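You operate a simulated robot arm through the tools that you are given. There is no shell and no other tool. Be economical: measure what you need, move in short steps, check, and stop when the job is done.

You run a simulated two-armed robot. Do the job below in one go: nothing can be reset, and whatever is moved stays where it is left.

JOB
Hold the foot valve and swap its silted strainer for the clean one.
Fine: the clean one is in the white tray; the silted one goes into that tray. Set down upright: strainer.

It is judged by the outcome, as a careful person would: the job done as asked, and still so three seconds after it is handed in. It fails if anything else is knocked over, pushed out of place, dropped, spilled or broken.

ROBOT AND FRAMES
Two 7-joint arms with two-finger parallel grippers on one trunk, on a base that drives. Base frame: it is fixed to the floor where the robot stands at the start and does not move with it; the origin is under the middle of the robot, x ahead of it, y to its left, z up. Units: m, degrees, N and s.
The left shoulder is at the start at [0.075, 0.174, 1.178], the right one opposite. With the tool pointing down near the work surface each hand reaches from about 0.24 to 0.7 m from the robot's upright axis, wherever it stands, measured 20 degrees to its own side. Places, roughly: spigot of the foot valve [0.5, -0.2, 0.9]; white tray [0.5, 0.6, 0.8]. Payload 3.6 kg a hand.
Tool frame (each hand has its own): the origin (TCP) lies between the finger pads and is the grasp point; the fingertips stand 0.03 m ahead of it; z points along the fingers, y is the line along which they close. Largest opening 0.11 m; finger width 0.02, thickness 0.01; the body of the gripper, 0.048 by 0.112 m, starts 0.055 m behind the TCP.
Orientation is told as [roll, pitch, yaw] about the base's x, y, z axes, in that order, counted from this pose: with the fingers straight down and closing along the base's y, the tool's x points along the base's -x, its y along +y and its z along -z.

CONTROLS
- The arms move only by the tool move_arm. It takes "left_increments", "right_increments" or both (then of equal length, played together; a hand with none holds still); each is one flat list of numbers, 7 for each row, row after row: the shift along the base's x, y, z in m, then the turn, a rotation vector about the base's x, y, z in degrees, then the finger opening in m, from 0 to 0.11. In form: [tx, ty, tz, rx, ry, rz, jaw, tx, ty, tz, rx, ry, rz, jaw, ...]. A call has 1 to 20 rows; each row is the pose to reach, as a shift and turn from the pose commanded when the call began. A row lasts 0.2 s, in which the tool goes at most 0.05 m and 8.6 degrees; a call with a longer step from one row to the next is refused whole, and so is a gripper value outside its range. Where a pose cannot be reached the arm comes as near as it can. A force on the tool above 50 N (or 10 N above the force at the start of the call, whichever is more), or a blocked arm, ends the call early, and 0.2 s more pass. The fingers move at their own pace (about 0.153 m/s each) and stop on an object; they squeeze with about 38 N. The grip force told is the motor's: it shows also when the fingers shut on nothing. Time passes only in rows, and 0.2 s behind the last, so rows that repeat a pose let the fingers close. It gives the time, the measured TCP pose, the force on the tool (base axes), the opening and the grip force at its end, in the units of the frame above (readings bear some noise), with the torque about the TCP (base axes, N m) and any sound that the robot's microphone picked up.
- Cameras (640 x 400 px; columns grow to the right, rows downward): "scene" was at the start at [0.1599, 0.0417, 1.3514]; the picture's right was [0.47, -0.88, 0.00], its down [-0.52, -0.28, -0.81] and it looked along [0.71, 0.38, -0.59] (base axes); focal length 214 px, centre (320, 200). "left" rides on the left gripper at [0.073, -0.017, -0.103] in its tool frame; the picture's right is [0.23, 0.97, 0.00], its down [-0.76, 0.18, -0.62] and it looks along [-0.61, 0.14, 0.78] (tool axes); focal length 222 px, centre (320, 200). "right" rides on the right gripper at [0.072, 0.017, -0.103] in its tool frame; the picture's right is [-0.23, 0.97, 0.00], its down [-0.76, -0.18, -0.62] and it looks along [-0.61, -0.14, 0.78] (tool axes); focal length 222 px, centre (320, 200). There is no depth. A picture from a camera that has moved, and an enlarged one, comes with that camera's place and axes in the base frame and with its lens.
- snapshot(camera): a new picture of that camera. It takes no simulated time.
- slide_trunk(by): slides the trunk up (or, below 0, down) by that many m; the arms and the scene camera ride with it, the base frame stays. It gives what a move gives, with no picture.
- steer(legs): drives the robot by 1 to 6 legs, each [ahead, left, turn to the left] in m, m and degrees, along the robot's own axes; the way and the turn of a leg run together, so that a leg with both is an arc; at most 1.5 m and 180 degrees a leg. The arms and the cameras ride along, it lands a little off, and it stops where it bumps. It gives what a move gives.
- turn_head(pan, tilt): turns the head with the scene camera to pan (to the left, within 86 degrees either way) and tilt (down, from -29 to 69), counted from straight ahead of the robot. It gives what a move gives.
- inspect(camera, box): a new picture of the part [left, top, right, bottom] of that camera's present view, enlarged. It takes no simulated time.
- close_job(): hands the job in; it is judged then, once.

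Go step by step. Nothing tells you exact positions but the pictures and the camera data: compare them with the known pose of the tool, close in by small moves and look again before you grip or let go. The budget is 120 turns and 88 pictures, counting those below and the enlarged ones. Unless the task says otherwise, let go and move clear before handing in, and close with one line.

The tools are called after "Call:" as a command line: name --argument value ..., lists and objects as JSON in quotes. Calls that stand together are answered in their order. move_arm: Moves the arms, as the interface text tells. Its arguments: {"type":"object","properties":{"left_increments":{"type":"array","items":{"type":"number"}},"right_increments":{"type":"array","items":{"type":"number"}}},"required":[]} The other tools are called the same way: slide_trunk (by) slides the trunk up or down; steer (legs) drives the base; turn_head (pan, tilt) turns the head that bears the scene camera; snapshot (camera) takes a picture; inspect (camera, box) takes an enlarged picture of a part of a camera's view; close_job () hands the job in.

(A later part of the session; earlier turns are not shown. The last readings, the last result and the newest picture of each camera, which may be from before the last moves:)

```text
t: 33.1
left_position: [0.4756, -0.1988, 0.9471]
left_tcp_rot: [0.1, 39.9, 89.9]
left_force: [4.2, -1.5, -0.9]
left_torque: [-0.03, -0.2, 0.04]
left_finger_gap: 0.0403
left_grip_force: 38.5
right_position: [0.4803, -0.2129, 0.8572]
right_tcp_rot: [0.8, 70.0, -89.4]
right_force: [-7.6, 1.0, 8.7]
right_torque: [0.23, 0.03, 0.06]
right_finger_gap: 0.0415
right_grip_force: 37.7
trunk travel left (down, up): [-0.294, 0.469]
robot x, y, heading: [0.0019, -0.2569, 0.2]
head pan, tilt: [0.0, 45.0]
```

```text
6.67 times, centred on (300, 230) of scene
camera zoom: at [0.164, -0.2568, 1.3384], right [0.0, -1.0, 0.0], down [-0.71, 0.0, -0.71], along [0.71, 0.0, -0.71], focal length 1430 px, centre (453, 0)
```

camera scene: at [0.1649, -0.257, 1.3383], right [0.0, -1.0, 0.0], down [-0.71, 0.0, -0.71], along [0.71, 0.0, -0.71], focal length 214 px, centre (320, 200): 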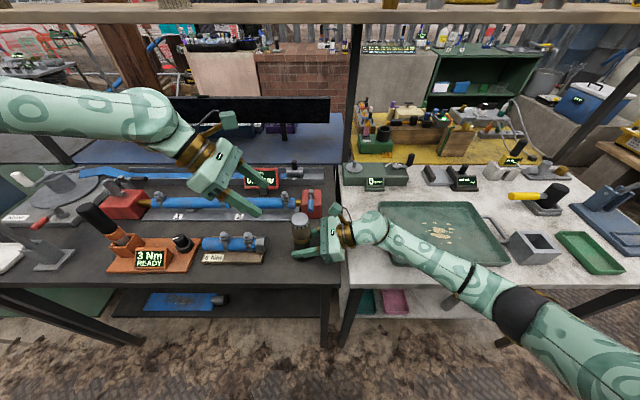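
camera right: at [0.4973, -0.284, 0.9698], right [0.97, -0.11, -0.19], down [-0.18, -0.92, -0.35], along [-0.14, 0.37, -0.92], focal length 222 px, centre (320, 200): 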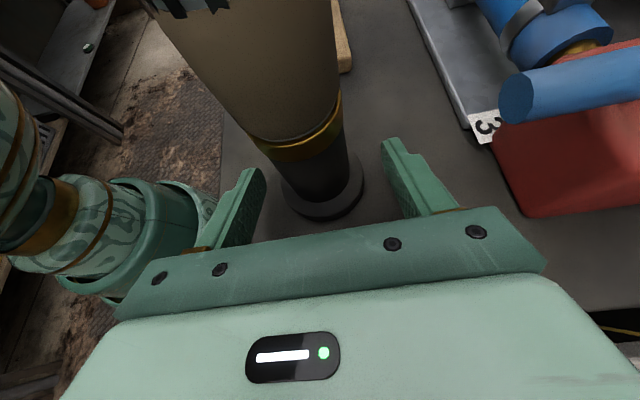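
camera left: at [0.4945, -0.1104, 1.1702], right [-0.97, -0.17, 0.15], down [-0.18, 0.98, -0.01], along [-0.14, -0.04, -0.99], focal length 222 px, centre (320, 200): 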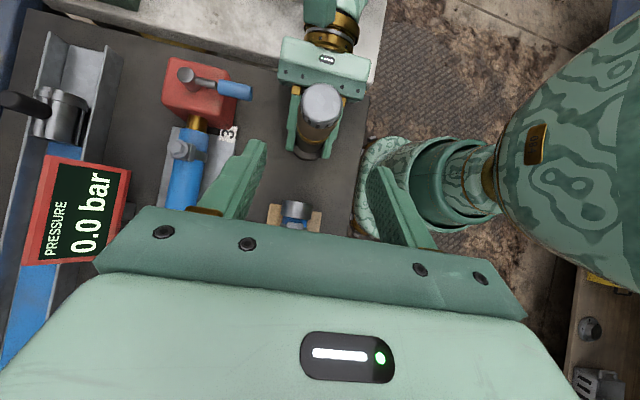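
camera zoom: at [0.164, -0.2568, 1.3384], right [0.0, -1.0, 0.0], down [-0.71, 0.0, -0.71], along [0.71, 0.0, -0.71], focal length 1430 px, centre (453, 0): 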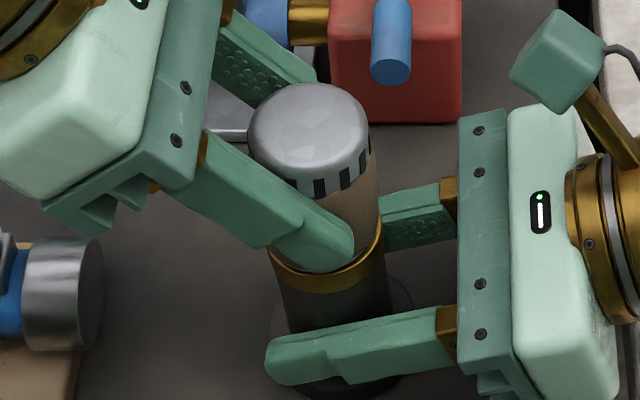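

Forces are relaxed and the grip good. I try a gentle upward pull, right hand holding.

Call:
move_arm --left_increments '[0, 0, 0.003, 0, 0, 0, 0.03, 0, 0, 0.006, 0, 0, 0, 0.03, 0, 0, 0.006, 0, 0, 0, 0.03]'

Call:
inspect --camera "scene" --box '[270, 200, 330, 260]'

```text
t: 33.9
left_position: [0.4763, -0.1989, 0.9531]
left_tcp_rot: [0.0, 39.9, 90.0]
left_force: [-0.7, 1.0, -0.2]
left_torque: [0.01, 0.02, 0.03]
left_finger_gap: 0.0401
left_grip_force: 37.8
right_position: [0.4793, -0.2127, 0.8582]
right_tcp_rot: [0.7, 70.1, -89.4]
right_force: [1.7, -1.2, 7.4]
right_torque: [0.18, 0.03, -0.01]
right_finger_gap: 0.0413
right_grip_force: 37.9
trunk travel left (down, up): [-0.294, 0.469]
robot x, y, heading: [0.0024, -0.2546, 0.1]
head pan, tilt: [0.0, 45.0]
```

```text
6.67 times, centred on (300, 230) of scene
camera zoom: at [0.1648, -0.2571, 1.3383], right [0.0, -1.0, 0.0], down [-0.71, 0.0, -0.71], along [0.71, 0.0, -0.71], focal length 1430 px, centre (453, 0)
```

zoom: 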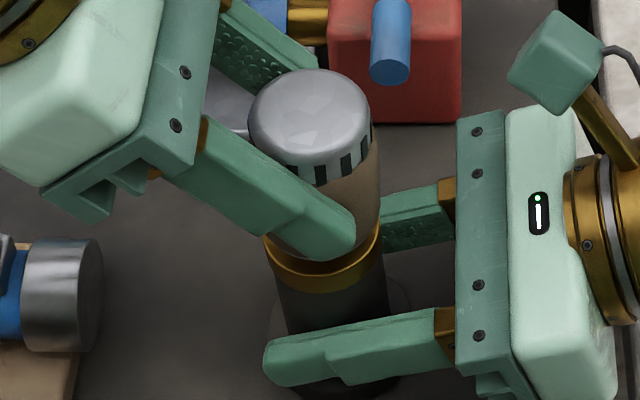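

It slides up freely. Continue lifting straight up.

Call:
move_arm --left_increments '[0, 0, 0.015, 0, 0, 0, 0.03, 0, 0, 0.03, 0, 0, 0, 0.03, 0, 0, 0.05, 0, 0, 0, 0.03, 0, 0, 0.07, 0, 0, 0, 0.03, 0, 0.0, 0.09, 0, 0, 0, 0.03]'

Call:
inspect --camera "scene" --box '[250, 170, 350, 270]'

Call:
inspect --camera "right" --box '[160, 0, 480, 240]'

```text
t: 35.1
left_position: [0.4772, -0.1986, 1.0448]
left_tcp_rot: [0.0, 39.9, 90.0]
left_force: [0.3, -0.4, -0.6]
left_torque: [0.01, 0.02, 0.03]
left_finger_gap: 0.04
left_grip_force: 37.7
right_position: [0.4777, -0.2115, 0.8569]
right_tcp_rot: [0.5, 70.0, -89.5]
right_force: [1.0, -1.3, 5.9]
right_torque: [0.18, 0.01, -0.02]
right_finger_gap: 0.0417
right_grip_force: 37.7
trunk travel left (down, up): [-0.294, 0.469]
robot x, y, heading: [0.0024, -0.2557, 0.1]
head pan, tilt: [0.0, 45.0]
```

```text
4.00 times, centred on (300, 220) of scene
camera zoom: at [0.1646, -0.2568, 1.3383], right [0.0, -1.0, 0.0], down [-0.71, 0.0, -0.71], along [0.71, 0.0, -0.71], focal length 858 px, centre (400, 120)
```

zoom: 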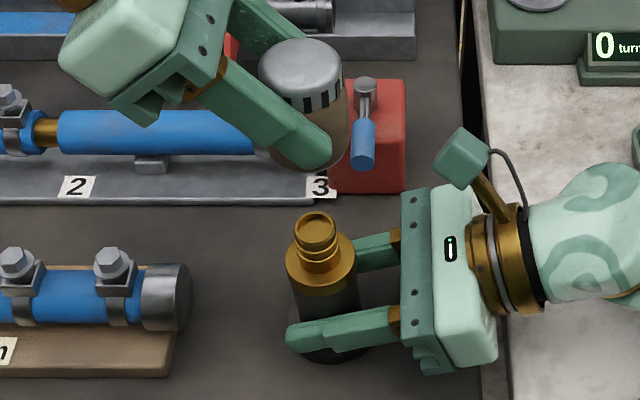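

```text
1.67 times, centred on (320, 120) of right
camera zoom: at [0.4944, -0.2852, 0.9603], right [0.97, -0.08, -0.21], down [-0.18, -0.85, -0.5], along [-0.14, 0.53, -0.84], focal length 370 px, centre (320, 333)
```

zoom: 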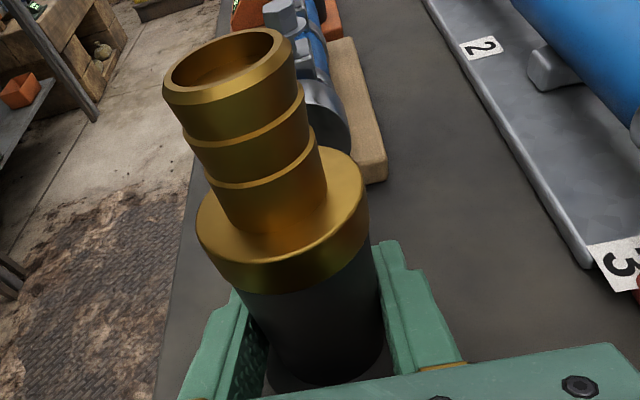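

The spigot is bare and the valve upright. I release the valve, back the right hand off and raise both hands for driving.

Call:
move_arm --right_increments '[0, 0, 0, 0, 0, 0, 0.05, 0, 0, 0, 0, 0, 0, 0.07, 0, 0, 0, 0, 0, 0, 0.08, 0, -0.03, 0.011, 0, 0, 0, 0.08, 0, -0.07, 0.025, 0, 0, 0, 0.08, 0, -0.11, 0.04, 0, 0, 0, 0.08, 0, -0.14, 0.051, 0, 0, 0, 0.08, 0, -0.14, 0.09, 0, 0, 0, 0.08, 0, -0.14, 0.13, 0, 0, 0, 0.08, 0, -0.14, 0.17, 0, 0, 0, 0.08, 0, -0.14, 0.21, 0, 0, 0, 0.08, 0, -0.14, 0.25, 0, 0, 0, 0.08]' --left_increments '[0, 0, 0, 0, 0, 0, 0.03, 0, 0, 0, 0, 0, 0, 0.03, 0, 0, 0, 0, 0, 0, 0.03, 0, 0.03, 0.02, 0, 0, 0, 0.03, 0, 0.06, 0.04, 0, 0, 0, 0.03, 0, 0.09, 0.06, 0, 0, 0, 0.03, 0, 0.12, 0.08, 0, 0, 0, 0.03, 0, 0.15, 0.1, 0, 0, 0, 0.03, 0, 0.18, 0.1, 0, 0, 0, 0.03, 0, 0.21, 0.1, 0, 0, 0, 0.03, 0, 0.24, 0.1, 0, 0, 0, 0.03, 0, 0.26, 0.1, 0, 0, 0, 0.03]'

Call:
snapshot --camera "scene"

```text
t: 37.7
left_position: [0.476, 0.0509, 1.1418]
left_tcp_rot: [-0.3, 39.7, 90.1]
left_force: [0.7, 1.1, -0.3]
left_torque: [0.01, 0.0, -0.02]
left_finger_gap: 0.0402
left_grip_force: 38.3
left hand out of reach, approached as far as the arm can: row 12
right_position: [0.4816, -0.3517, 1.1072]
right_tcp_rot: [0.5, 70.0, -89.6]
right_force: [0.2, 0.5, -0.1]
right_torque: [0.0, -0.01, 0.03]
right_finger_gap: 0.0799
right_grip_force: 0.2
trunk travel left (down, up): [-0.294, 0.469]
robot x, y, heading: [-0.0004, -0.2541, 0.1]
head pan, tilt: [0.0, 45.0]
```

```text
49 pictures are left
camera scene: at [0.1646, -0.2567, 1.3383], right [0.0, -1.0, 0.0], down [-0.71, 0.0, -0.71], along [0.71, 0.0, -0.71], focal length 214 px, centre (320, 200)
```

scene: 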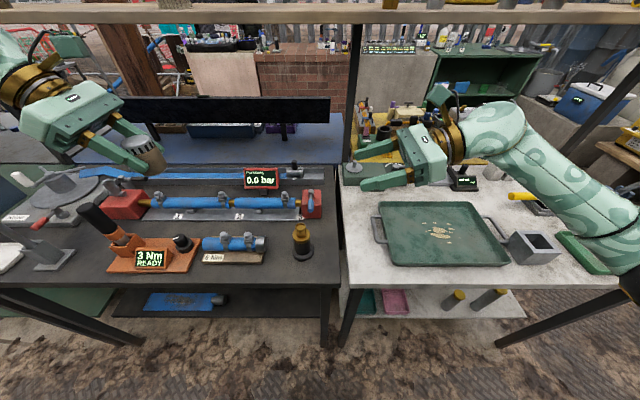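

Valve stands upright. The tray is far left; I raise the trunk a little for clearance and drive left.

Call:
slide_trunk --by 0.08

Call:
steer --legs '[[0, 0.64, 0]]'

Call:
turn_head --pan 15 --tilt 50

Call:
snapshot --camera "scene"

Call:
snapshot --camera "left"

```text
t: 38.9
left_position: [0.4601, 0.0493, 1.2432]
left_tcp_rot: [-3.9, 39.6, 87.9]
left_force: [-0.2, 0.0, -0.5]
left_torque: [0.0, 0.0, 0.0]
left_finger_gap: 0.04
left_grip_force: 37.7
right_position: [0.479, -0.3519, 1.1857]
right_tcp_rot: [0.3, 70.0, -89.7]
right_force: [0.2, 0.9, -0.1]
right_torque: [-0.01, -0.04, 0.02]
right_finger_gap: 0.0802
right_grip_force: 0.0
trunk travel left (down, up): [-0.374, 0.389]
robot x, y, heading: [0.0002, -0.2587, 0.1]
head pan, tilt: [0.0, 45.0]
```

```text
t: 42.5
left_position: [0.4572, 0.6916, 1.2413]
left_tcp_rot: [-3.9, 39.8, 87.8]
left_force: [0.3, -0.2, -0.2]
left_torque: [-0.03, 0.0, 0.01]
left_finger_gap: 0.0403
left_grip_force: 37.9
right_position: [0.4781, 0.2891, 1.1879]
right_tcp_rot: [0.5, 70.0, -89.6]
right_force: [0.7, 0.2, -0.5]
right_torque: [-0.02, 0.0, 0.01]
right_finger_gap: 0.0802
right_grip_force: 0.0
trunk travel left (down, up): [-0.374, 0.389]
robot x, y, heading: [-0.0016, 0.3861, 0.1]
head pan, tilt: [0.0, 45.0]
```

```text
t: 43.3
left_position: [0.4582, 0.6906, 1.2426]
left_tcp_rot: [-3.9, 39.7, 87.7]
left_force: [0.9, 0.2, 0.0]
left_torque: [0.01, -0.03, -0.03]
left_finger_gap: 0.04
left_grip_force: 37.9
right_position: [0.4765, 0.2897, 1.188]
right_tcp_rot: [0.6, 70.0, -89.4]
right_force: [-0.2, -0.6, -0.4]
right_torque: [-0.02, -0.04, 0.02]
right_finger_gap: 0.0799
right_grip_force: 0.1
trunk travel left (down, up): [-0.374, 0.389]
robot x, y, heading: [-0.001, 0.3843, -0.0]
head pan, tilt: [15.0, 50.0]
```

```text
48 pictures are left
camera scene: at [0.127, 0.4044, 1.4127], right [0.26, -0.97, 0.0], down [-0.74, -0.2, -0.64], along [0.62, 0.17, -0.77], focal length 214 px, centre (320, 200)
```

scene: 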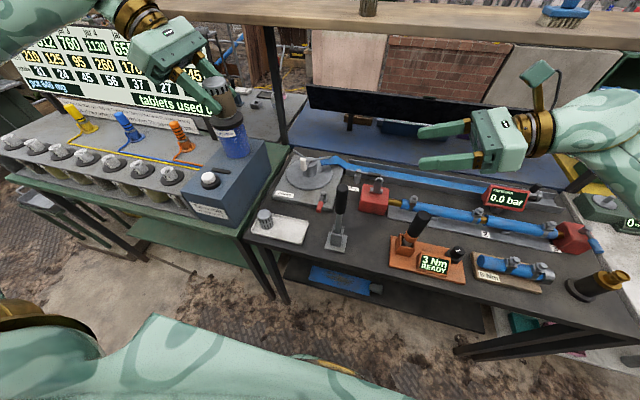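

```text
47 pictures are left
camera left: at [0.4671, 0.7014, 1.3689], right [-0.98, -0.18, 0.09], down [-0.18, 0.98, -0.02], along [-0.09, -0.03, -1.0], focal length 222 px, centre (320, 200)
```

left: 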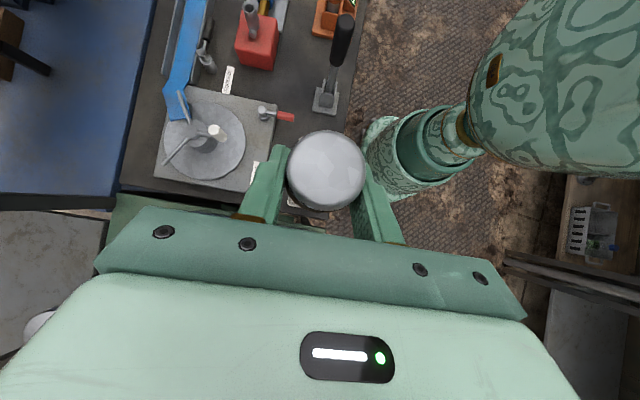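

I look closely at the tray to locate it and the clean strainer.

Call:
inspect --camera "scene" --box '[225, 160, 355, 260]'

```text
4.00 times, centred on (290, 210) of scene
camera zoom: at [0.127, 0.4044, 1.4127], right [0.26, -0.97, 0.0], down [-0.74, -0.2, -0.64], along [0.62, 0.17, -0.77], focal length 858 px, centre (440, 160)
```

zoom: 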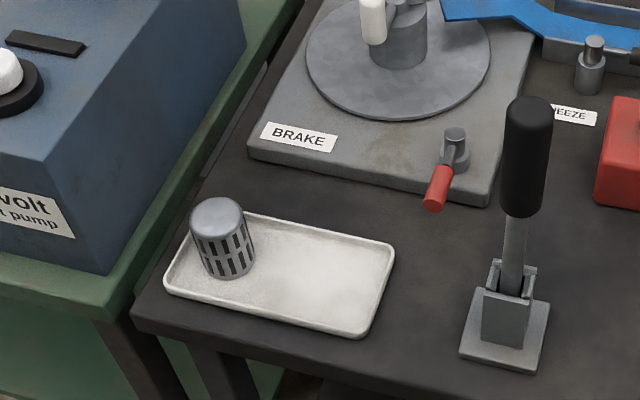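

Tray spans about x 0.42–0.51, y 0.555–0.70, with the clean strainer at ≈(0.458, 0.676). I bring the silted one above the free right part, at y≈0.586, correcting a 3° tilt picked up on the way.

Call:
move_arm --left_increments '[0.003, -0.03, -0.02, 0, 1, 0, 0.03, 0.003, -0.06, -0.05, -0.1, 2, -0.1, 0.03, 0.003, -0.09, -0.08, -0.3, 3, -0.2, 0.03, 0.003, -0.0916, -0.12, -0.3, 3, -0.2, 0.03, 0.003, -0.0916, -0.16, -0.3, 3, -0.2, 0.03, 0.003, -0.0916, -0.2, -0.3, 3, -0.2, 0.03, 0.003, -0.0916, -0.24, -0.3, 3, -0.2, 0.03, 0.003, -0.0916, -0.28, -0.3, 3, -0.2, 0.03, 0.003, -0.0916, -0.28, -0.3, 3, -0.2, 0.03]'

Call:
inspect --camera "scene" --box '[225, 140, 355, 260]'

Call:
snapshot --camera "left"

```text
t: 45.3
left_position: [0.4505, 0.6011, 0.977]
left_tcp_rot: [-0.1, 39.8, 90.0]
left_force: [0.1, -0.1, -0.2]
left_torque: [0.0, -0.05, 0.0]
left_finger_gap: 0.04
left_grip_force: 37.4
left hand out of reach, approached as far as the arm can: row 8, 9
right_position: [0.4782, 0.2887, 1.1868]
right_tcp_rot: [0.4, 70.0, -89.5]
right_force: [-0.3, 0.4, 0.2]
right_torque: [0.02, 0.0, 0.01]
right_finger_gap: 0.0797
right_grip_force: 0.0
trunk travel left (down, up): [-0.374, 0.389]
robot x, y, heading: [0.0001, 0.3838, 0.1]
head pan, tilt: [15.0, 50.0]
```

```text
3.33 times, centred on (290, 200) of scene
camera zoom: at [0.1272, 0.4045, 1.4126], right [0.26, -0.97, 0.0], down [-0.74, -0.2, -0.64], along [0.62, 0.17, -0.77], focal length 715 px, centre (420, 200)
```

zoom: 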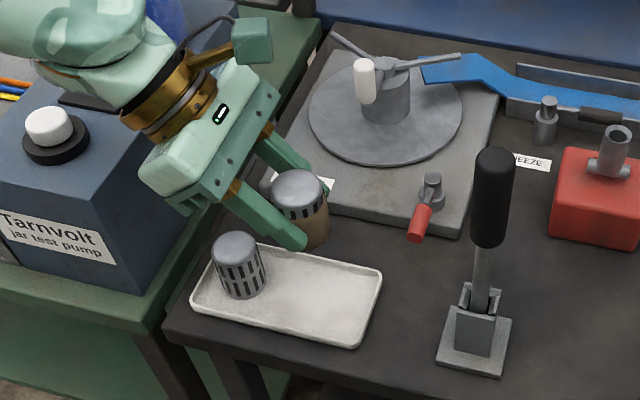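

```text
44 pictures are left
camera left: at [0.4656, 0.6112, 1.1031], right [-0.97, -0.18, 0.14], down [-0.18, 0.98, -0.01], along [-0.14, -0.04, -0.99], focal length 222 px, centre (320, 200)
```

left: 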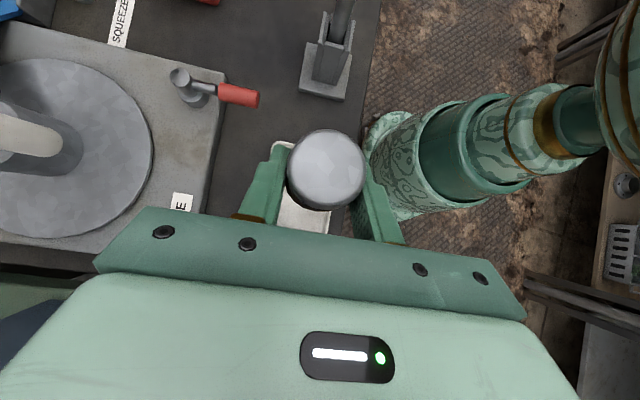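

The arm is at its low limit because the trunk is up; I lower the trunk back by 0.08.

Call:
slide_trunk --by -0.08

Call:
inspect --camera "scene" --box '[225, 140, 355, 260]'

```text
t: 46.4
left_position: [0.4494, 0.6, 0.8973]
left_tcp_rot: [-0.2, 40.1, 90.0]
left_force: [-0.4, 0.4, -0.8]
left_torque: [0.0, 0.01, 0.0]
left_finger_gap: 0.04
left_grip_force: 38.1
right_position: [0.4773, 0.2893, 1.1072]
right_tcp_rot: [0.9, 70.1, -89.2]
right_force: [0.4, 0.2, -0.2]
right_torque: [0.01, 0.03, 0.02]
right_finger_gap: 0.0799
right_grip_force: 0.1
trunk travel left (down, up): [-0.294, 0.469]
robot x, y, heading: [-0.0008, 0.3846, -0.1]
head pan, tilt: [15.0, 50.0]
```

```text
3.33 times, centred on (290, 200) of scene
camera zoom: at [0.1557, 0.4046, 1.3316], right [0.26, -0.97, 0.0], down [-0.74, -0.2, -0.64], along [0.62, 0.17, -0.77], focal length 715 px, centre (420, 200)
```

zoom: 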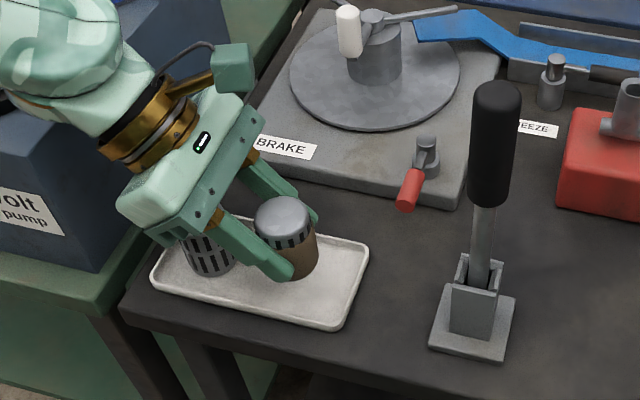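

I shift 1.5 cm right for clearance from the clean strainer, then lower most of the way.

Call:
move_arm --left_increments '[0.004, -0.008, 0, 0, 0, 0, 0.03, 0.008, -0.015, 0, 0, 0, 0, 0.03, 0.008, -0.015, -0.01, 0, 0, 0, 0.03, 0.008, -0.015, -0.018, 0, 0, 0, 0.03, 0.008, -0.015, -0.022, 0, 0, 0, 0.03, 0.008, -0.015, -0.022, 0, 0, 0, 0.03]'

Call:
inspect --camera "scene" --box '[235, 170, 315, 230]'

```text
t: 47.8
left_position: [0.4562, 0.585, 0.876]
left_tcp_rot: [-0.1, 40.2, 90.0]
left_force: [-0.4, 0.0, -1.0]
left_torque: [-0.01, -0.01, 0.01]
left_finger_gap: 0.0402
left_grip_force: 37.9
right_position: [0.4788, 0.2899, 1.1074]
right_tcp_rot: [0.5, 70.0, -89.5]
right_force: [-0.6, 0.0, 0.0]
right_torque: [0.02, -0.02, 0.02]
right_finger_gap: 0.0798
right_grip_force: 0.0
trunk travel left (down, up): [-0.294, 0.469]
robot x, y, heading: [0.0006, 0.3862, 0.1]
head pan, tilt: [15.0, 50.0]
```

```text
6.67 times, centred on (275, 200) of scene
camera zoom: at [0.1564, 0.4046, 1.3314], right [0.26, -0.97, 0.0], down [-0.74, -0.2, -0.64], along [0.62, 0.17, -0.77], focal length 1430 px, centre (620, 200)
```

zoom: 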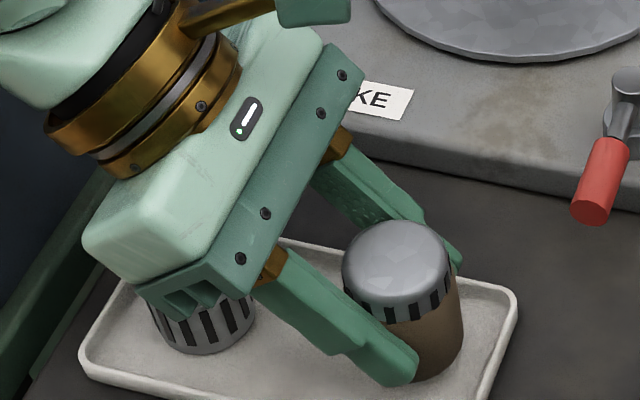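

Call:
move_arm --left_increments '[0, 0, -0.003, 0, 0, 0, 0.03, 0, 0, -0.006, 0, 0, 0, 0.03, 0, 0, -0.008, 0, 0, 0, 0.03]'

```text
t: 48.6
left_position: [0.4565, 0.5852, 0.8672]
left_tcp_rot: [-0.2, 40.0, 90.0]
left_force: [0.9, -0.5, 2.1]
left_torque: [0.12, -0.02, -0.02]
left_finger_gap: 0.0397
left_grip_force: 37.5
right_position: [0.4777, 0.2895, 1.1078]
right_tcp_rot: [0.5, 70.0, -89.5]
right_force: [0.7, -0.7, 0.2]
right_torque: [0.02, 0.0, 0.01]
right_finger_gap: 0.0799
right_grip_force: 0.0
trunk travel left (down, up): [-0.294, 0.469]
robot x, y, heading: [-0.0016, 0.3855, 0.1]
head pan, tilt: [15.0, 50.0]
```

Call:
move_arm --left_increments '[0, 0, -0.001, 0, 0, 0, 0.03, 0, 0, -0.002, 0, 0, 0, 0.03]'

Call:
inspect --camera "scene" --box '[235, 170, 315, 230]'

```text
t: 49.2
left_position: [0.4561, 0.5853, 0.8676]
left_tcp_rot: [-0.3, 39.9, 89.9]
left_force: [2.4, 1.0, 9.5]
left_torque: [0.69, 0.02, -0.14]
left_finger_gap: 0.0401
left_grip_force: 37.6
right_position: [0.4772, 0.2886, 1.1077]
right_tcp_rot: [0.6, 70.1, -89.3]
right_force: [1.3, 0.6, 0.8]
right_torque: [0.02, -0.01, 0.0]
right_finger_gap: 0.0801
right_grip_force: 0.0
trunk travel left (down, up): [-0.294, 0.469]
robot x, y, heading: [0.0012, 0.3836, -0.0]
head pan, tilt: [15.0, 50.0]
```

```text
6.67 times, centred on (275, 200) of scene
camera zoom: at [0.1559, 0.4043, 1.3315], right [0.26, -0.97, 0.0], down [-0.74, -0.2, -0.64], along [0.62, 0.17, -0.77], focal length 1430 px, centre (620, 200)
```

zoom: 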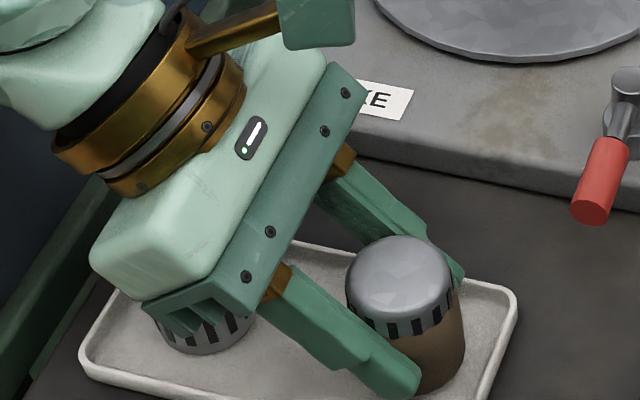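

The torque shows the gripper body is just touching the clean strainer, not the tray. I lift off, and turn the hand about the vertical so its body comes from the front-left instead.

Call:
move_arm --left_increments '[0, 0, 0.01, 0, 0, 0, 0.03, 0, 0, 0.03, 0, 0, 0, 0.03, 0, 0, 0.06, 0, 0, 0, 0.03, -0.002, -0.001, 0.06, 0, 0, 8.2, 0.03, -0.004, -0.002, 0.06, 0, 0, 16.4, 0.03, -0.006, -0.003, 0.06, 0, 0, 24.6, 0.03, -0.008, -0.004, 0.06, 0, 0, 32.8, 0.03, -0.009, -0.005, 0.06, 0, 0, 41, 0.03, -0.009, -0.005, 0.06, 0, 0, 45, 0.03, -0.009, -0.005, 0.06, 0, 0, 45, 0.03]'

Call:
snapshot --camera "scene"

Call:
snapshot --camera "left"

```text
t: 51.4
left_position: [0.4472, 0.5805, 0.9249]
left_tcp_rot: [-0.1, 40.0, 135.1]
left_force: [0.1, 0.1, -0.9]
left_torque: [0.0, 0.01, -0.01]
left_finger_gap: 0.0398
left_grip_force: 38.1
right_position: [0.4777, 0.29, 1.1063]
right_tcp_rot: [0.4, 70.0, -89.5]
right_force: [0.6, 0.0, 1.1]
right_torque: [-0.03, -0.04, -0.01]
right_finger_gap: 0.08
right_grip_force: 0.1
trunk travel left (down, up): [-0.294, 0.469]
robot x, y, heading: [0.0009, 0.3843, 0.2]
head pan, tilt: [15.0, 50.0]
```

```text
40 pictures are left
camera scene: at [0.1564, 0.4046, 1.3313], right [0.26, -0.97, 0.0], down [-0.74, -0.2, -0.64], along [0.62, 0.17, -0.77], focal length 214 px, centre (320, 200)
```

scene: 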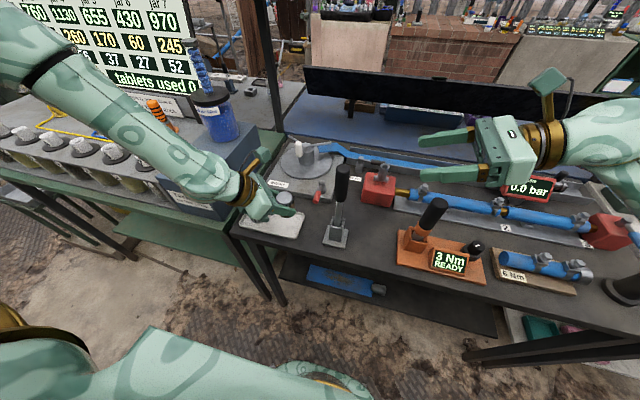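

```text
39 pictures are left
camera left: at [0.4508, 0.5998, 1.0505], right [-0.56, -0.81, 0.14], down [-0.82, 0.57, -0.01], along [-0.07, -0.13, -0.99], focal length 222 px, centre (320, 200)
```

left: 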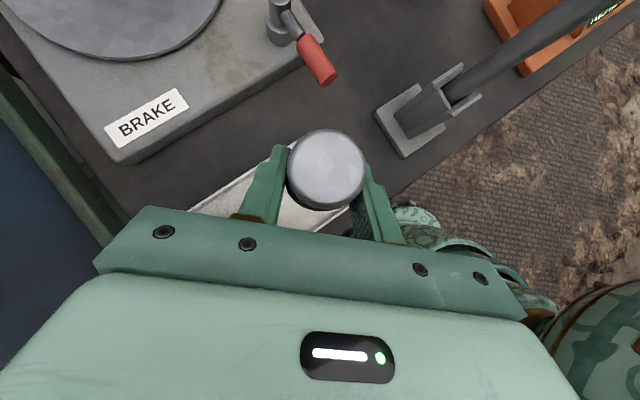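

Call:
inspect --camera "scene" --box '[220, 160, 330, 260]'

```text
4.00 times, centred on (275, 210) of scene
camera zoom: at [0.1564, 0.4046, 1.3313], right [0.26, -0.97, 0.0], down [-0.74, -0.2, -0.64], along [0.62, 0.17, -0.77], focal length 858 px, centre (500, 160)
```

zoom: 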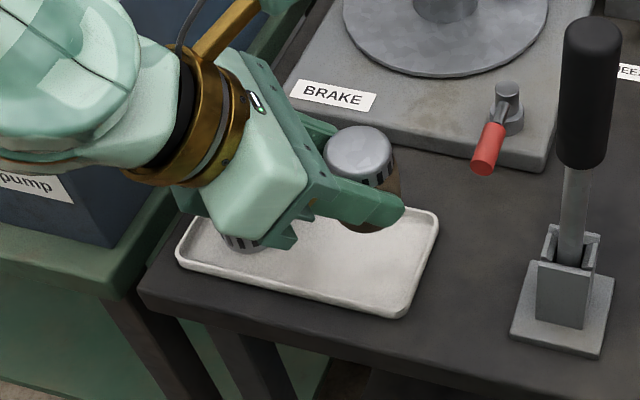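

The wide gripper body would still overhang the clean one; I turn another 45° so it comes straight from the front.

Call:
move_arm --left_increments '[0.001, -0.001, 0.01, 0, 0, 8.2, 0.03, 0.002, -0.003, 0.01, 0, 0, 16.4, 0.03, 0.003, -0.004, 0.01, 0, 0, 24.6, 0.03, 0.004, -0.006, 0.01, 0, 0, 32.8, 0.03, 0.004, -0.007, 0.01, 0, 0, 41, 0.03, 0.004, -0.007, 0.01, 0, 0, 45, 0.03, 0.004, -0.007, 0.01, 0, 0, 45, 0.03]'

Call:
inspect --camera "scene" --box '[200, 140, 330, 260]'

```text
t: 53.0
left_position: [0.3845, 0.6155, 0.8785]
left_tcp_rot: [0.0, 40.5, -179.9]
left_force: [-0.4, 0.8, -0.6]
left_torque: [0.02, 0.02, -0.02]
left_finger_gap: 0.0399
left_grip_force: 37.6
left hand out of reach, approached as far as the arm can: row 2, 3, 4, 5, 6, 7
right_position: [0.4775, 0.2892, 1.1073]
right_tcp_rot: [0.5, 70.0, -89.5]
right_force: [-0.1, -0.3, 0.4]
right_torque: [-0.02, 0.01, -0.01]
right_finger_gap: 0.0798
right_grip_force: 0.0
trunk travel left (down, up): [-0.294, 0.469]
robot x, y, heading: [0.0018, 0.3806, 0.3]
head pan, tilt: [15.0, 50.0]
```

```text
3.33 times, centred on (265, 200) of scene
camera zoom: at [0.1563, 0.4046, 1.3314], right [0.26, -0.97, 0.0], down [-0.74, -0.2, -0.64], along [0.62, 0.17, -0.77], focal length 715 px, centre (503, 200)
```

zoom: 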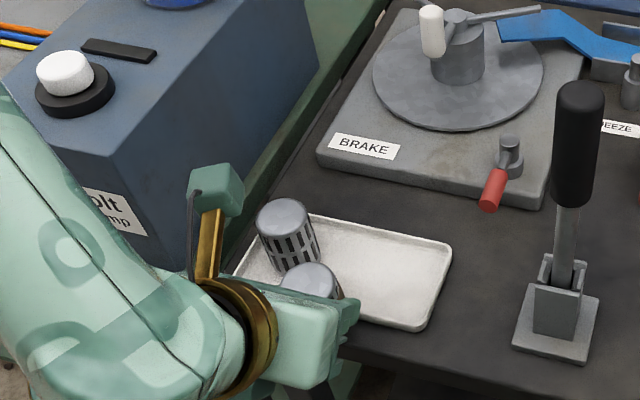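

The arm can't take that yaw this close to the robot and drifted. I raise straight up at once, then back the robot off a bit.

Call:
move_arm --left_increments '[0, 0, 0.02, 0, 0, 0, 0.03, 0, 0, 0.05, 0, 0, 0, 0.03, 0, 0, 0.08, 0, 0, 0, 0.03, 0, 0, 0.1, 0, 0, 0, 0.03]'

Call:
steer --legs '[[-0.13, 0, 0]]'

Call:
snapshot --camera "scene"

```text
t: 54.0
left_position: [0.399, 0.6619, 0.9037]
left_tcp_rot: [0.0, 40.3, -180.0]
left_force: [-0.1, 0.5, -0.6]
left_torque: [0.01, 0.03, 0.01]
left_finger_gap: 0.0399
left_grip_force: 38.1
left hand out of reach, approached as far as the arm can: row 1, 2, 3, 4
right_position: [0.4775, 0.29, 1.1072]
right_tcp_rot: [0.4, 70.1, -89.6]
right_force: [0.7, -0.1, 0.0]
right_torque: [0.02, -0.01, 0.06]
right_finger_gap: 0.0799
right_grip_force: 0.0
trunk travel left (down, up): [-0.294, 0.469]
robot x, y, heading: [0.0008, 0.3862, 0.0]
head pan, tilt: [15.0, 50.0]
```

```text
t: 55.3
left_position: [0.2667, 0.6617, 0.9038]
left_tcp_rot: [0.0, 40.3, 179.9]
left_force: [-0.4, 0.2, -0.6]
left_torque: [-0.03, 0.02, 0.0]
left_finger_gap: 0.0401
left_grip_force: 38.2
right_position: [0.3429, 0.2889, 1.1083]
right_tcp_rot: [0.9, 69.9, -89.4]
right_force: [-0.2, -0.4, -0.6]
right_torque: [0.02, 0.0, -0.08]
right_finger_gap: 0.0802
right_grip_force: 0.0
trunk travel left (down, up): [-0.294, 0.469]
robot x, y, heading: [-0.134, 0.3846, 0.1]
head pan, tilt: [15.0, 50.0]
```

```text
36 pictures are left
camera scene: at [0.0212, 0.4041, 1.3316], right [0.26, -0.97, 0.0], down [-0.74, -0.2, -0.64], along [0.62, 0.17, -0.77], focal length 214 px, centre (320, 200)
```

scene: 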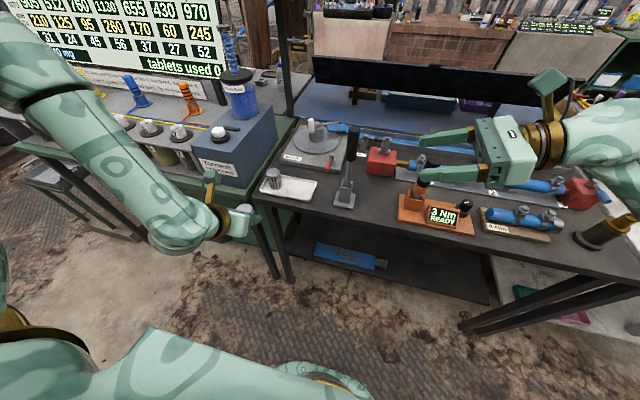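

Clean strainer still stands in the tray. From farther back I check whether the hand with this yaw can move freely, first up and slightly right in front of the bench.

Call:
move_arm --left_increments '[0, -0.01, 0.03, 0, 0, 0, 0.03, 0, -0.03, 0.06, 0, 0, 0, 0.03, 0.03, -0.05, 0.09, 0, 0, 0, 0.03, 0.06, -0.07, 0.11, 0, 0, 0, 0.03, 0.1, -0.08, 0.11, 0, 0, 0, 0.03, 0.1, -0.08, 0.11, 0, 0, 0, 0.03]'

Call:
snapshot --camera "scene"

```text
t: 56.7
left_position: [0.2703, 0.6687, 0.9139]
left_tcp_rot: [0.2, 40.6, 179.9]
left_force: [-0.5, 0.1, -0.7]
left_torque: [-0.02, 0.01, -0.02]
left_finger_gap: 0.0401
left_grip_force: 37.5
left hand out of reach, approached as far as the arm can: row 1, 2, 3, 4, 5, 6
right_position: [0.3446, 0.2883, 1.1067]
right_tcp_rot: [0.5, 70.0, -89.6]
right_force: [-0.5, -0.7, 0.3]
right_torque: [0.02, -0.02, -0.01]
right_finger_gap: 0.0799
right_grip_force: 0.1
trunk travel left (down, up): [-0.294, 0.469]
robot x, y, heading: [-0.133, 0.3844, 0.3]
head pan, tilt: [15.0, 50.0]
```

```text
35 pictures are left
camera scene: at [0.023, 0.4041, 1.3314], right [0.26, -0.97, 0.0], down [-0.74, -0.2, -0.64], along [0.62, 0.17, -0.77], focal length 214 px, centre (320, 200)
```

scene: 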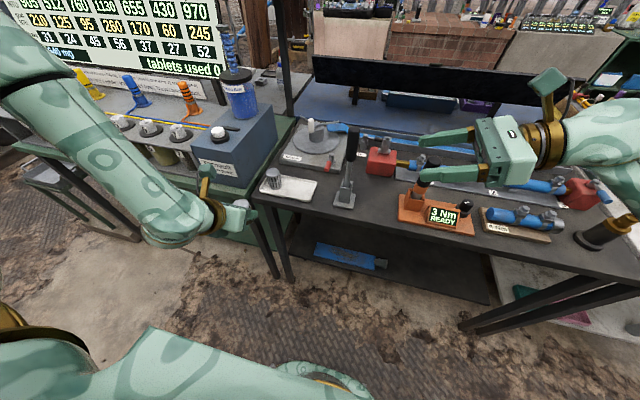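

The wrist is at a joint limit; I turn the yaw back to 135° to free it.

Call:
move_arm --left_increments '[0, 0, 0, 0, 0, -8, 0.03, 0, 0, 0.01, 0, 0, -16, 0.03, 0, 0, 0.02, 0, 0, -24, 0.03, 0, 0, 0.04, 0, 0, -32, 0.03, 0, 0, 0.06, 0, 0, -40, 0.03, 0, 0, 0.08, 0, 0, -45, 0.03, 0, -0.03, 0.1, 0, 0, -45, 0.03, 0, -0.06, 0.1, 0, 0, -45, 0.03, 0, -0.06, 0.1, 0, 0, -45, 0.03]'

Call:
snapshot --camera "scene"

```text
t: 58.7
left_position: [0.2694, 0.6134, 1.0156]
left_tcp_rot: [-0.1, 40.3, 135.0]
left_force: [0.2, 1.1, -0.3]
left_torque: [0.0, 0.02, 0.04]
left_finger_gap: 0.04
left_grip_force: 38.0
right_position: [0.3431, 0.2888, 1.1058]
right_tcp_rot: [0.7, 70.0, -89.6]
right_force: [0.2, 0.3, 0.0]
right_torque: [0.0, 0.0, -0.02]
right_finger_gap: 0.0802
right_grip_force: 0.0
trunk travel left (down, up): [-0.294, 0.469]
robot x, y, heading: [-0.1365, 0.3869, 0.0]
head pan, tilt: [15.0, 50.0]
```

```text
34 pictures are left
camera scene: at [0.0226, 0.4045, 1.3314], right [0.26, -0.97, 0.0], down [-0.74, -0.2, -0.64], along [0.62, 0.17, -0.77], focal length 214 px, centre (320, 200)
```

scene: 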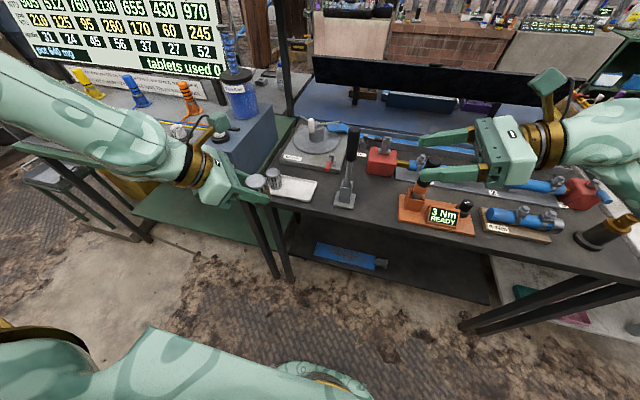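

The arm is free again. I'll turn the robot 20° left and reposition so the hand can come at the tray at a base yaw of ~150°, clear of the clean strainer; first raising both hands.

Call:
move_arm --left_increments '[0, 0, 0.03, 0, 0, 0, 0.03, 0, 0, 0.06, 0, 0, 0, 0.03, 0, 0, 0.06, 0, 0, 0, 0.03]' --right_increments '[0, 0, 0.03, 0, 0, 0, 0.08, -0.02, 0, 0.06, 0, 0, 0, 0.08, -0.04, 0, 0.09, 0, 0, 0, 0.08]'

Call:
steer --legs '[[0, 0, 20], [0.104, -0.197, 0]]'

Call:
snapshot --camera "scene"

```text
t: 59.5
left_position: [0.2716, 0.6125, 1.0753]
left_tcp_rot: [-0.1, 40.2, 134.8]
left_force: [0.2, 0.1, -0.9]
left_torque: [0.02, 0.02, -0.03]
left_finger_gap: 0.0397
left_grip_force: 37.7
right_position: [0.3047, 0.29, 1.198]
right_tcp_rot: [0.5, 70.0, -89.7]
right_force: [-0.4, 1.0, -0.5]
right_torque: [0.0, -0.01, 0.02]
right_finger_gap: 0.0798
right_grip_force: 0.0
trunk travel left (down, up): [-0.294, 0.469]
robot x, y, heading: [-0.1292, 0.3809, -0.1]
head pan, tilt: [15.0, 50.0]
```

```text
t: 62.3
left_position: [0.3346, 0.5865, 1.0736]
left_tcp_rot: [-0.1, 40.2, 155.2]
left_force: [-0.3, 0.5, -0.3]
left_torque: [-0.01, -0.01, -0.01]
left_finger_gap: 0.0402
left_grip_force: 37.5
right_position: [0.4792, 0.2946, 1.1966]
right_tcp_rot: [0.4, 70.1, -69.5]
right_force: [0.7, 0.4, 0.6]
right_torque: [0.01, 0.03, 0.01]
right_finger_gap: 0.08
right_grip_force: 0.0
trunk travel left (down, up): [-0.294, 0.469]
robot x, y, heading: [0.034, 0.2322, 20.2]
head pan, tilt: [15.0, 50.0]
```

```text
33 pictures are left
camera scene: at [0.1739, 0.3041, 1.3313], right [0.58, -0.82, 0.0], down [-0.63, -0.44, -0.64], along [0.52, 0.37, -0.77], focal length 214 px, centre (320, 200)
```

scene: 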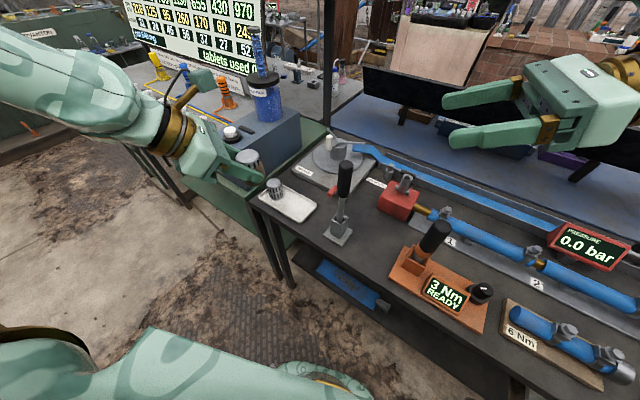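

Now move the silted strainer above its tray spot (axis ≈ (0.447, 0.578)).

Call:
move_arm --left_increments '[0.03, -0.001, 0, 0, 0, 0, 0.03, 0.06, -0.002, -0.01, 0, 0, 0, 0.03, 0.09, -0.003, -0.03, 0, 0, 0, 0.03, 0.1, -0.003, -0.07, 0, 0, 0, 0.03, 0.1, -0.003, -0.11, 0, 0, 0, 0.03, 0.1, -0.003, -0.14, 0, 0, 0, 0.03, 0.1, -0.003, -0.14, 0, 0, 0, 0.03]'

Call:
inspect --camera "scene" --box '[220, 150, 340, 250]'

Call:
snapshot --camera "left"

```text
t: 63.9
left_position: [0.4344, 0.5835, 0.9331]
left_tcp_rot: [0.0, 40.2, 155.1]
left_force: [-0.6, 0.1, -0.2]
left_torque: [0.03, 0.02, 0.0]
left_finger_gap: 0.0401
left_grip_force: 37.9
left hand out of reach, approached as far as the arm can: row 4
right_position: [0.476, 0.2945, 1.1978]
right_tcp_rot: [0.5, 70.0, -69.4]
right_force: [-0.5, 0.8, 0.4]
right_torque: [-0.02, 0.01, 0.0]
right_finger_gap: 0.0802
right_grip_force: 0.0
trunk travel left (down, up): [-0.294, 0.469]
robot x, y, heading: [0.0332, 0.2316, 20.3]
head pan, tilt: [15.0, 50.0]
```

```text
4.00 times, centred on (280, 200) of scene
camera zoom: at [0.173, 0.3047, 1.3314], right [0.58, -0.82, 0.0], down [-0.63, -0.44, -0.64], along [0.52, 0.37, -0.77], focal length 858 px, centre (480, 200)
```

zoom: 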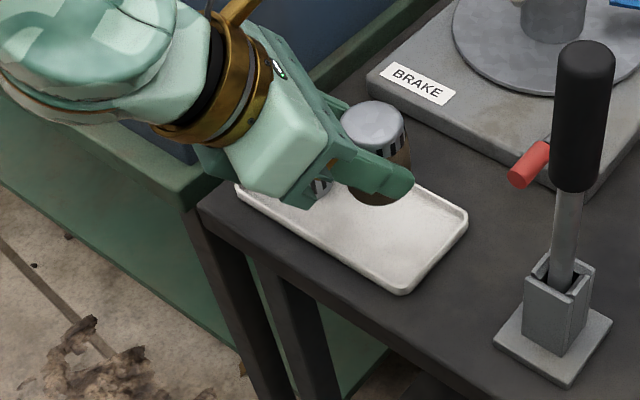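

```text
31 pictures are left
camera left: at [0.4301, 0.6043, 1.0591], right [-0.25, -0.96, 0.15], down [-0.97, 0.25, -0.02], along [-0.02, -0.15, -0.99], focal length 222 px, centre (320, 200)
```

left: 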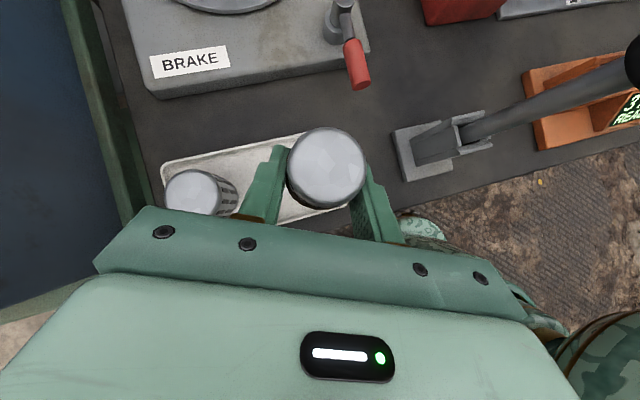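

Good view: the silted one at ≈(0.445, 0.577), the clean one clear at ≈(0.457, 0.668). Lowering.

Call:
move_arm --left_increments '[0, 0, -0.02, 0, 0, 0, 0.03, 0, 0, -0.04, 0, 0, 0, 0.03, 0, 0, -0.055, 0, 0, 0, 0.03, 0, 0, -0.06, 0, 0, 0, 0.03, 0, 0, -0.064, 0, 0, 0, 0.03]'

Call:
inspect --camera "scene" --box '[240, 160, 320, 230]'

```text
t: 65.1
left_position: [0.4328, 0.585, 0.8706]
left_tcp_rot: [0.0, 40.4, 155.1]
left_force: [-0.4, 0.9, -0.2]
left_torque: [0.0, 0.03, 0.0]
left_finger_gap: 0.0399
left_grip_force: 38.3
right_position: [0.4785, 0.2959, 1.1977]
right_tcp_rot: [0.5, 70.0, -69.4]
right_force: [-0.2, 0.3, 0.8]
right_torque: [0.05, 0.0, -0.03]
right_finger_gap: 0.08
right_grip_force: 0.0
trunk travel left (down, up): [-0.294, 0.469]
robot x, y, heading: [0.0323, 0.234, 20.1]
head pan, tilt: [15.0, 50.0]
```

```text
5.71 times, centred on (280, 195) of scene
camera zoom: at [0.1731, 0.3051, 1.3313], right [0.58, -0.82, 0.0], down [-0.63, -0.44, -0.64], along [0.52, 0.37, -0.77], focal length 1226 px, centre (549, 229)
```

zoom: 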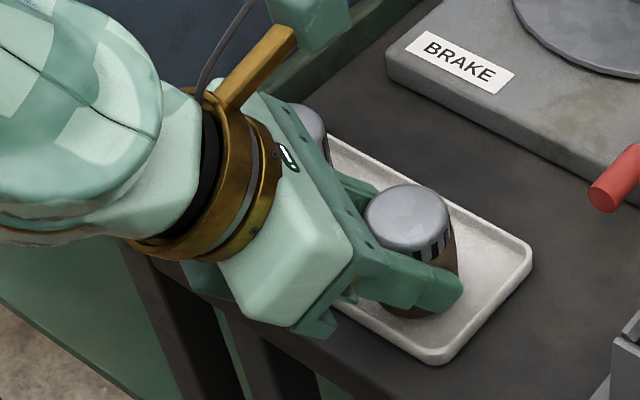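

It is close to the front rim; I shift 1.2 cm back and settle gently.

Call:
move_arm --left_increments '[0.006, 0, 0, 0, 0, 0, 0.03, 0.012, 0, 0, 0, 0, 0, 0.03, 0.012, 0, -0.004, 0, 0, 0, 0.03, 0.012, 0, -0.007, 0, 0, 0, 0.03, 0.012, 0, -0.009, 0, 0, 0, 0.03]'

```text
t: 66.3
left_position: [0.4463, 0.5845, 0.8656]
left_tcp_rot: [-0.4, 40.7, 154.9]
left_force: [-0.9, 6.5, 29.2]
left_torque: [0.17, 0.3, -0.01]
left_finger_gap: 0.0398
left_grip_force: 38.0
right_position: [0.4751, 0.2937, 1.1995]
right_tcp_rot: [0.9, 70.0, -69.0]
right_force: [0.2, 0.7, -0.1]
right_torque: [-0.02, -0.01, 0.02]
right_finger_gap: 0.0801
right_grip_force: 0.2
trunk travel left (down, up): [-0.294, 0.469]
robot x, y, heading: [0.0339, 0.2319, 20.0]
head pan, tilt: [15.0, 50.0]
```

Seated on the tray floor. I relax the push and open.

Call:
move_arm --left_increments '[0, 0, 0.003, 0, 0, 0, 0.03, 0, 0, 0.003, 0, 0, 0, 0.042, 0, 0, 0.003, 0, 0, 0, 0.05, 0, 0, 0.003, 0, 0, 0, 0.06, 0, 0, 0.003, 0, 0, 0, 0.06]'

Call:
inspect --camera "scene" --box '[240, 160, 320, 230]'

Call:
inspect --camera "left" --box '[150, 80, 470, 280]'

```text
t: 67.5
left_position: [0.4452, 0.5841, 0.8644]
left_tcp_rot: [0.0, 40.3, 155.1]
left_force: [-0.2, 0.6, -1.0]
left_torque: [-0.04, -0.02, 0.0]
left_finger_gap: 0.0597
left_grip_force: 0.1
right_position: [0.4769, 0.2937, 1.1983]
right_tcp_rot: [0.5, 70.0, -69.4]
right_force: [-0.3, -0.2, 0.4]
right_torque: [0.04, 0.03, 0.01]
right_finger_gap: 0.08
right_grip_force: 0.0
trunk travel left (down, up): [-0.294, 0.469]
robot x, y, heading: [0.0365, 0.2344, 20.3]
head pan, tilt: [15.0, 50.0]
```

```text
5.71 times, centred on (280, 195) of scene
camera zoom: at [0.1731, 0.3049, 1.3313], right [0.58, -0.82, 0.0], down [-0.63, -0.44, -0.64], along [0.52, 0.37, -0.77], focal length 1226 px, centre (549, 229)
```

zoom: 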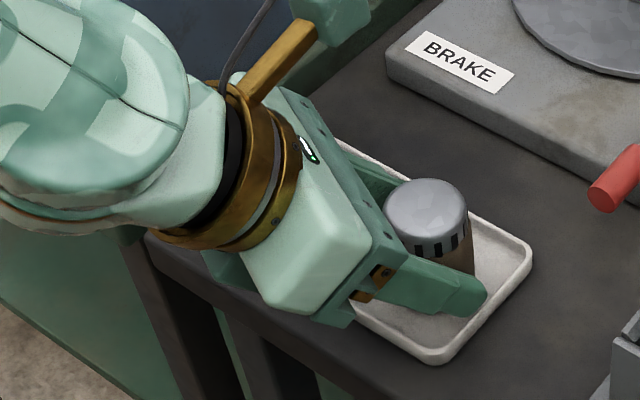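

```text
2.00 times, centred on (310, 180) of left
camera zoom: at [0.4411, 0.6043, 0.9897], right [-0.25, -0.96, 0.15], down [-0.97, 0.25, -0.02], along [-0.02, -0.15, -0.99], focal length 444 px, centre (340, 240)
```

zoom: 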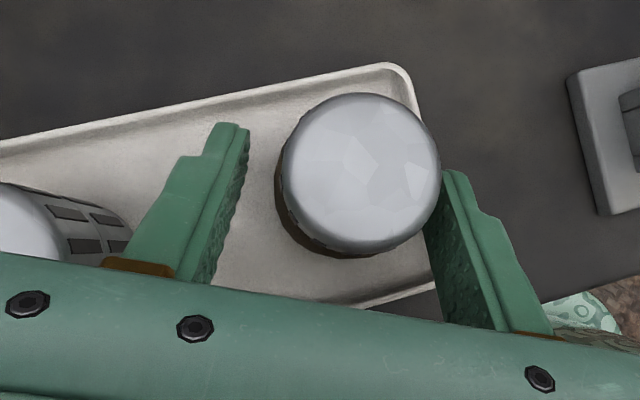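

It stands upright in the tray. I centre the open fingers slightly and go straight up.

Call:
move_arm --left_increments '[-0.003, -0.006, 0, 0, 0, 0, 0.06, -0.003, -0.006, 0.01, 0, 0, 0, 0.06, -0.003, -0.006, 0.03, 0, 0, 0, 0.06, -0.003, -0.006, 0.06, 0, 0, 0, 0.07, -0.003, -0.006, 0.1, 0, 0, 0, 0.07]'

Call:
snapshot --camera "left"

Call:
inspect --camera "scene" --box '[220, 140, 340, 240]'

```text
t: 68.7
left_position: [0.4397, 0.5827, 0.9644]
left_tcp_rot: [0.1, 40.6, 155.1]
left_force: [-0.3, -0.3, -0.9]
left_torque: [0.02, 0.0, 0.0]
left_finger_gap: 0.0701
left_grip_force: 0.1
left hand out of reach, approached as far as the arm can: row 5
right_position: [0.4771, 0.294, 1.199]
right_tcp_rot: [0.7, 70.0, -69.2]
right_force: [-0.1, -0.1, -0.8]
right_torque: [0.01, 0.01, 0.0]
right_finger_gap: 0.0801
right_grip_force: 0.0
trunk travel left (down, up): [-0.294, 0.469]
robot x, y, heading: [0.034, 0.2338, 20.2]
head pan, tilt: [15.0, 50.0]
```

```text
27 pictures are left
camera left: at [0.4355, 0.6036, 1.09], right [-0.26, -0.95, 0.15], down [-0.97, 0.26, -0.02], along [-0.02, -0.15, -0.99], focal length 222 px, centre (320, 200)
```

left: 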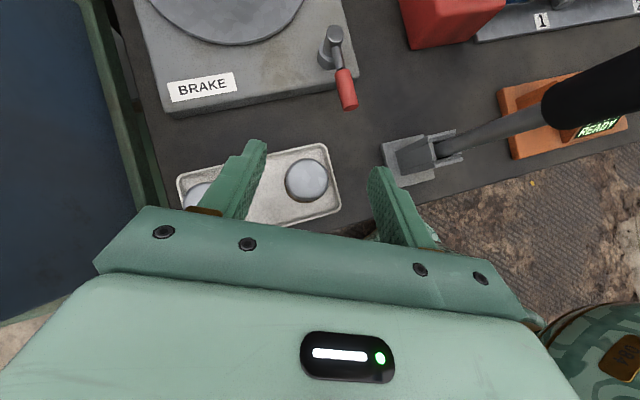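

```text
4.00 times, centred on (280, 190) of scene
camera zoom: at [0.1722, 0.3044, 1.3315], right [0.58, -0.82, 0.0], down [-0.63, -0.44, -0.64], along [0.53, 0.37, -0.77], focal length 858 px, centre (480, 240)
```

zoom: 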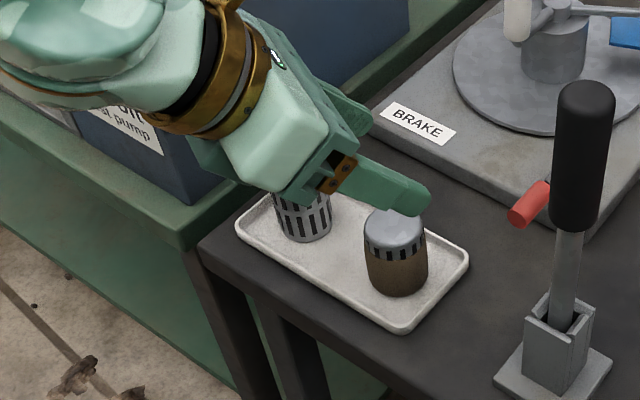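

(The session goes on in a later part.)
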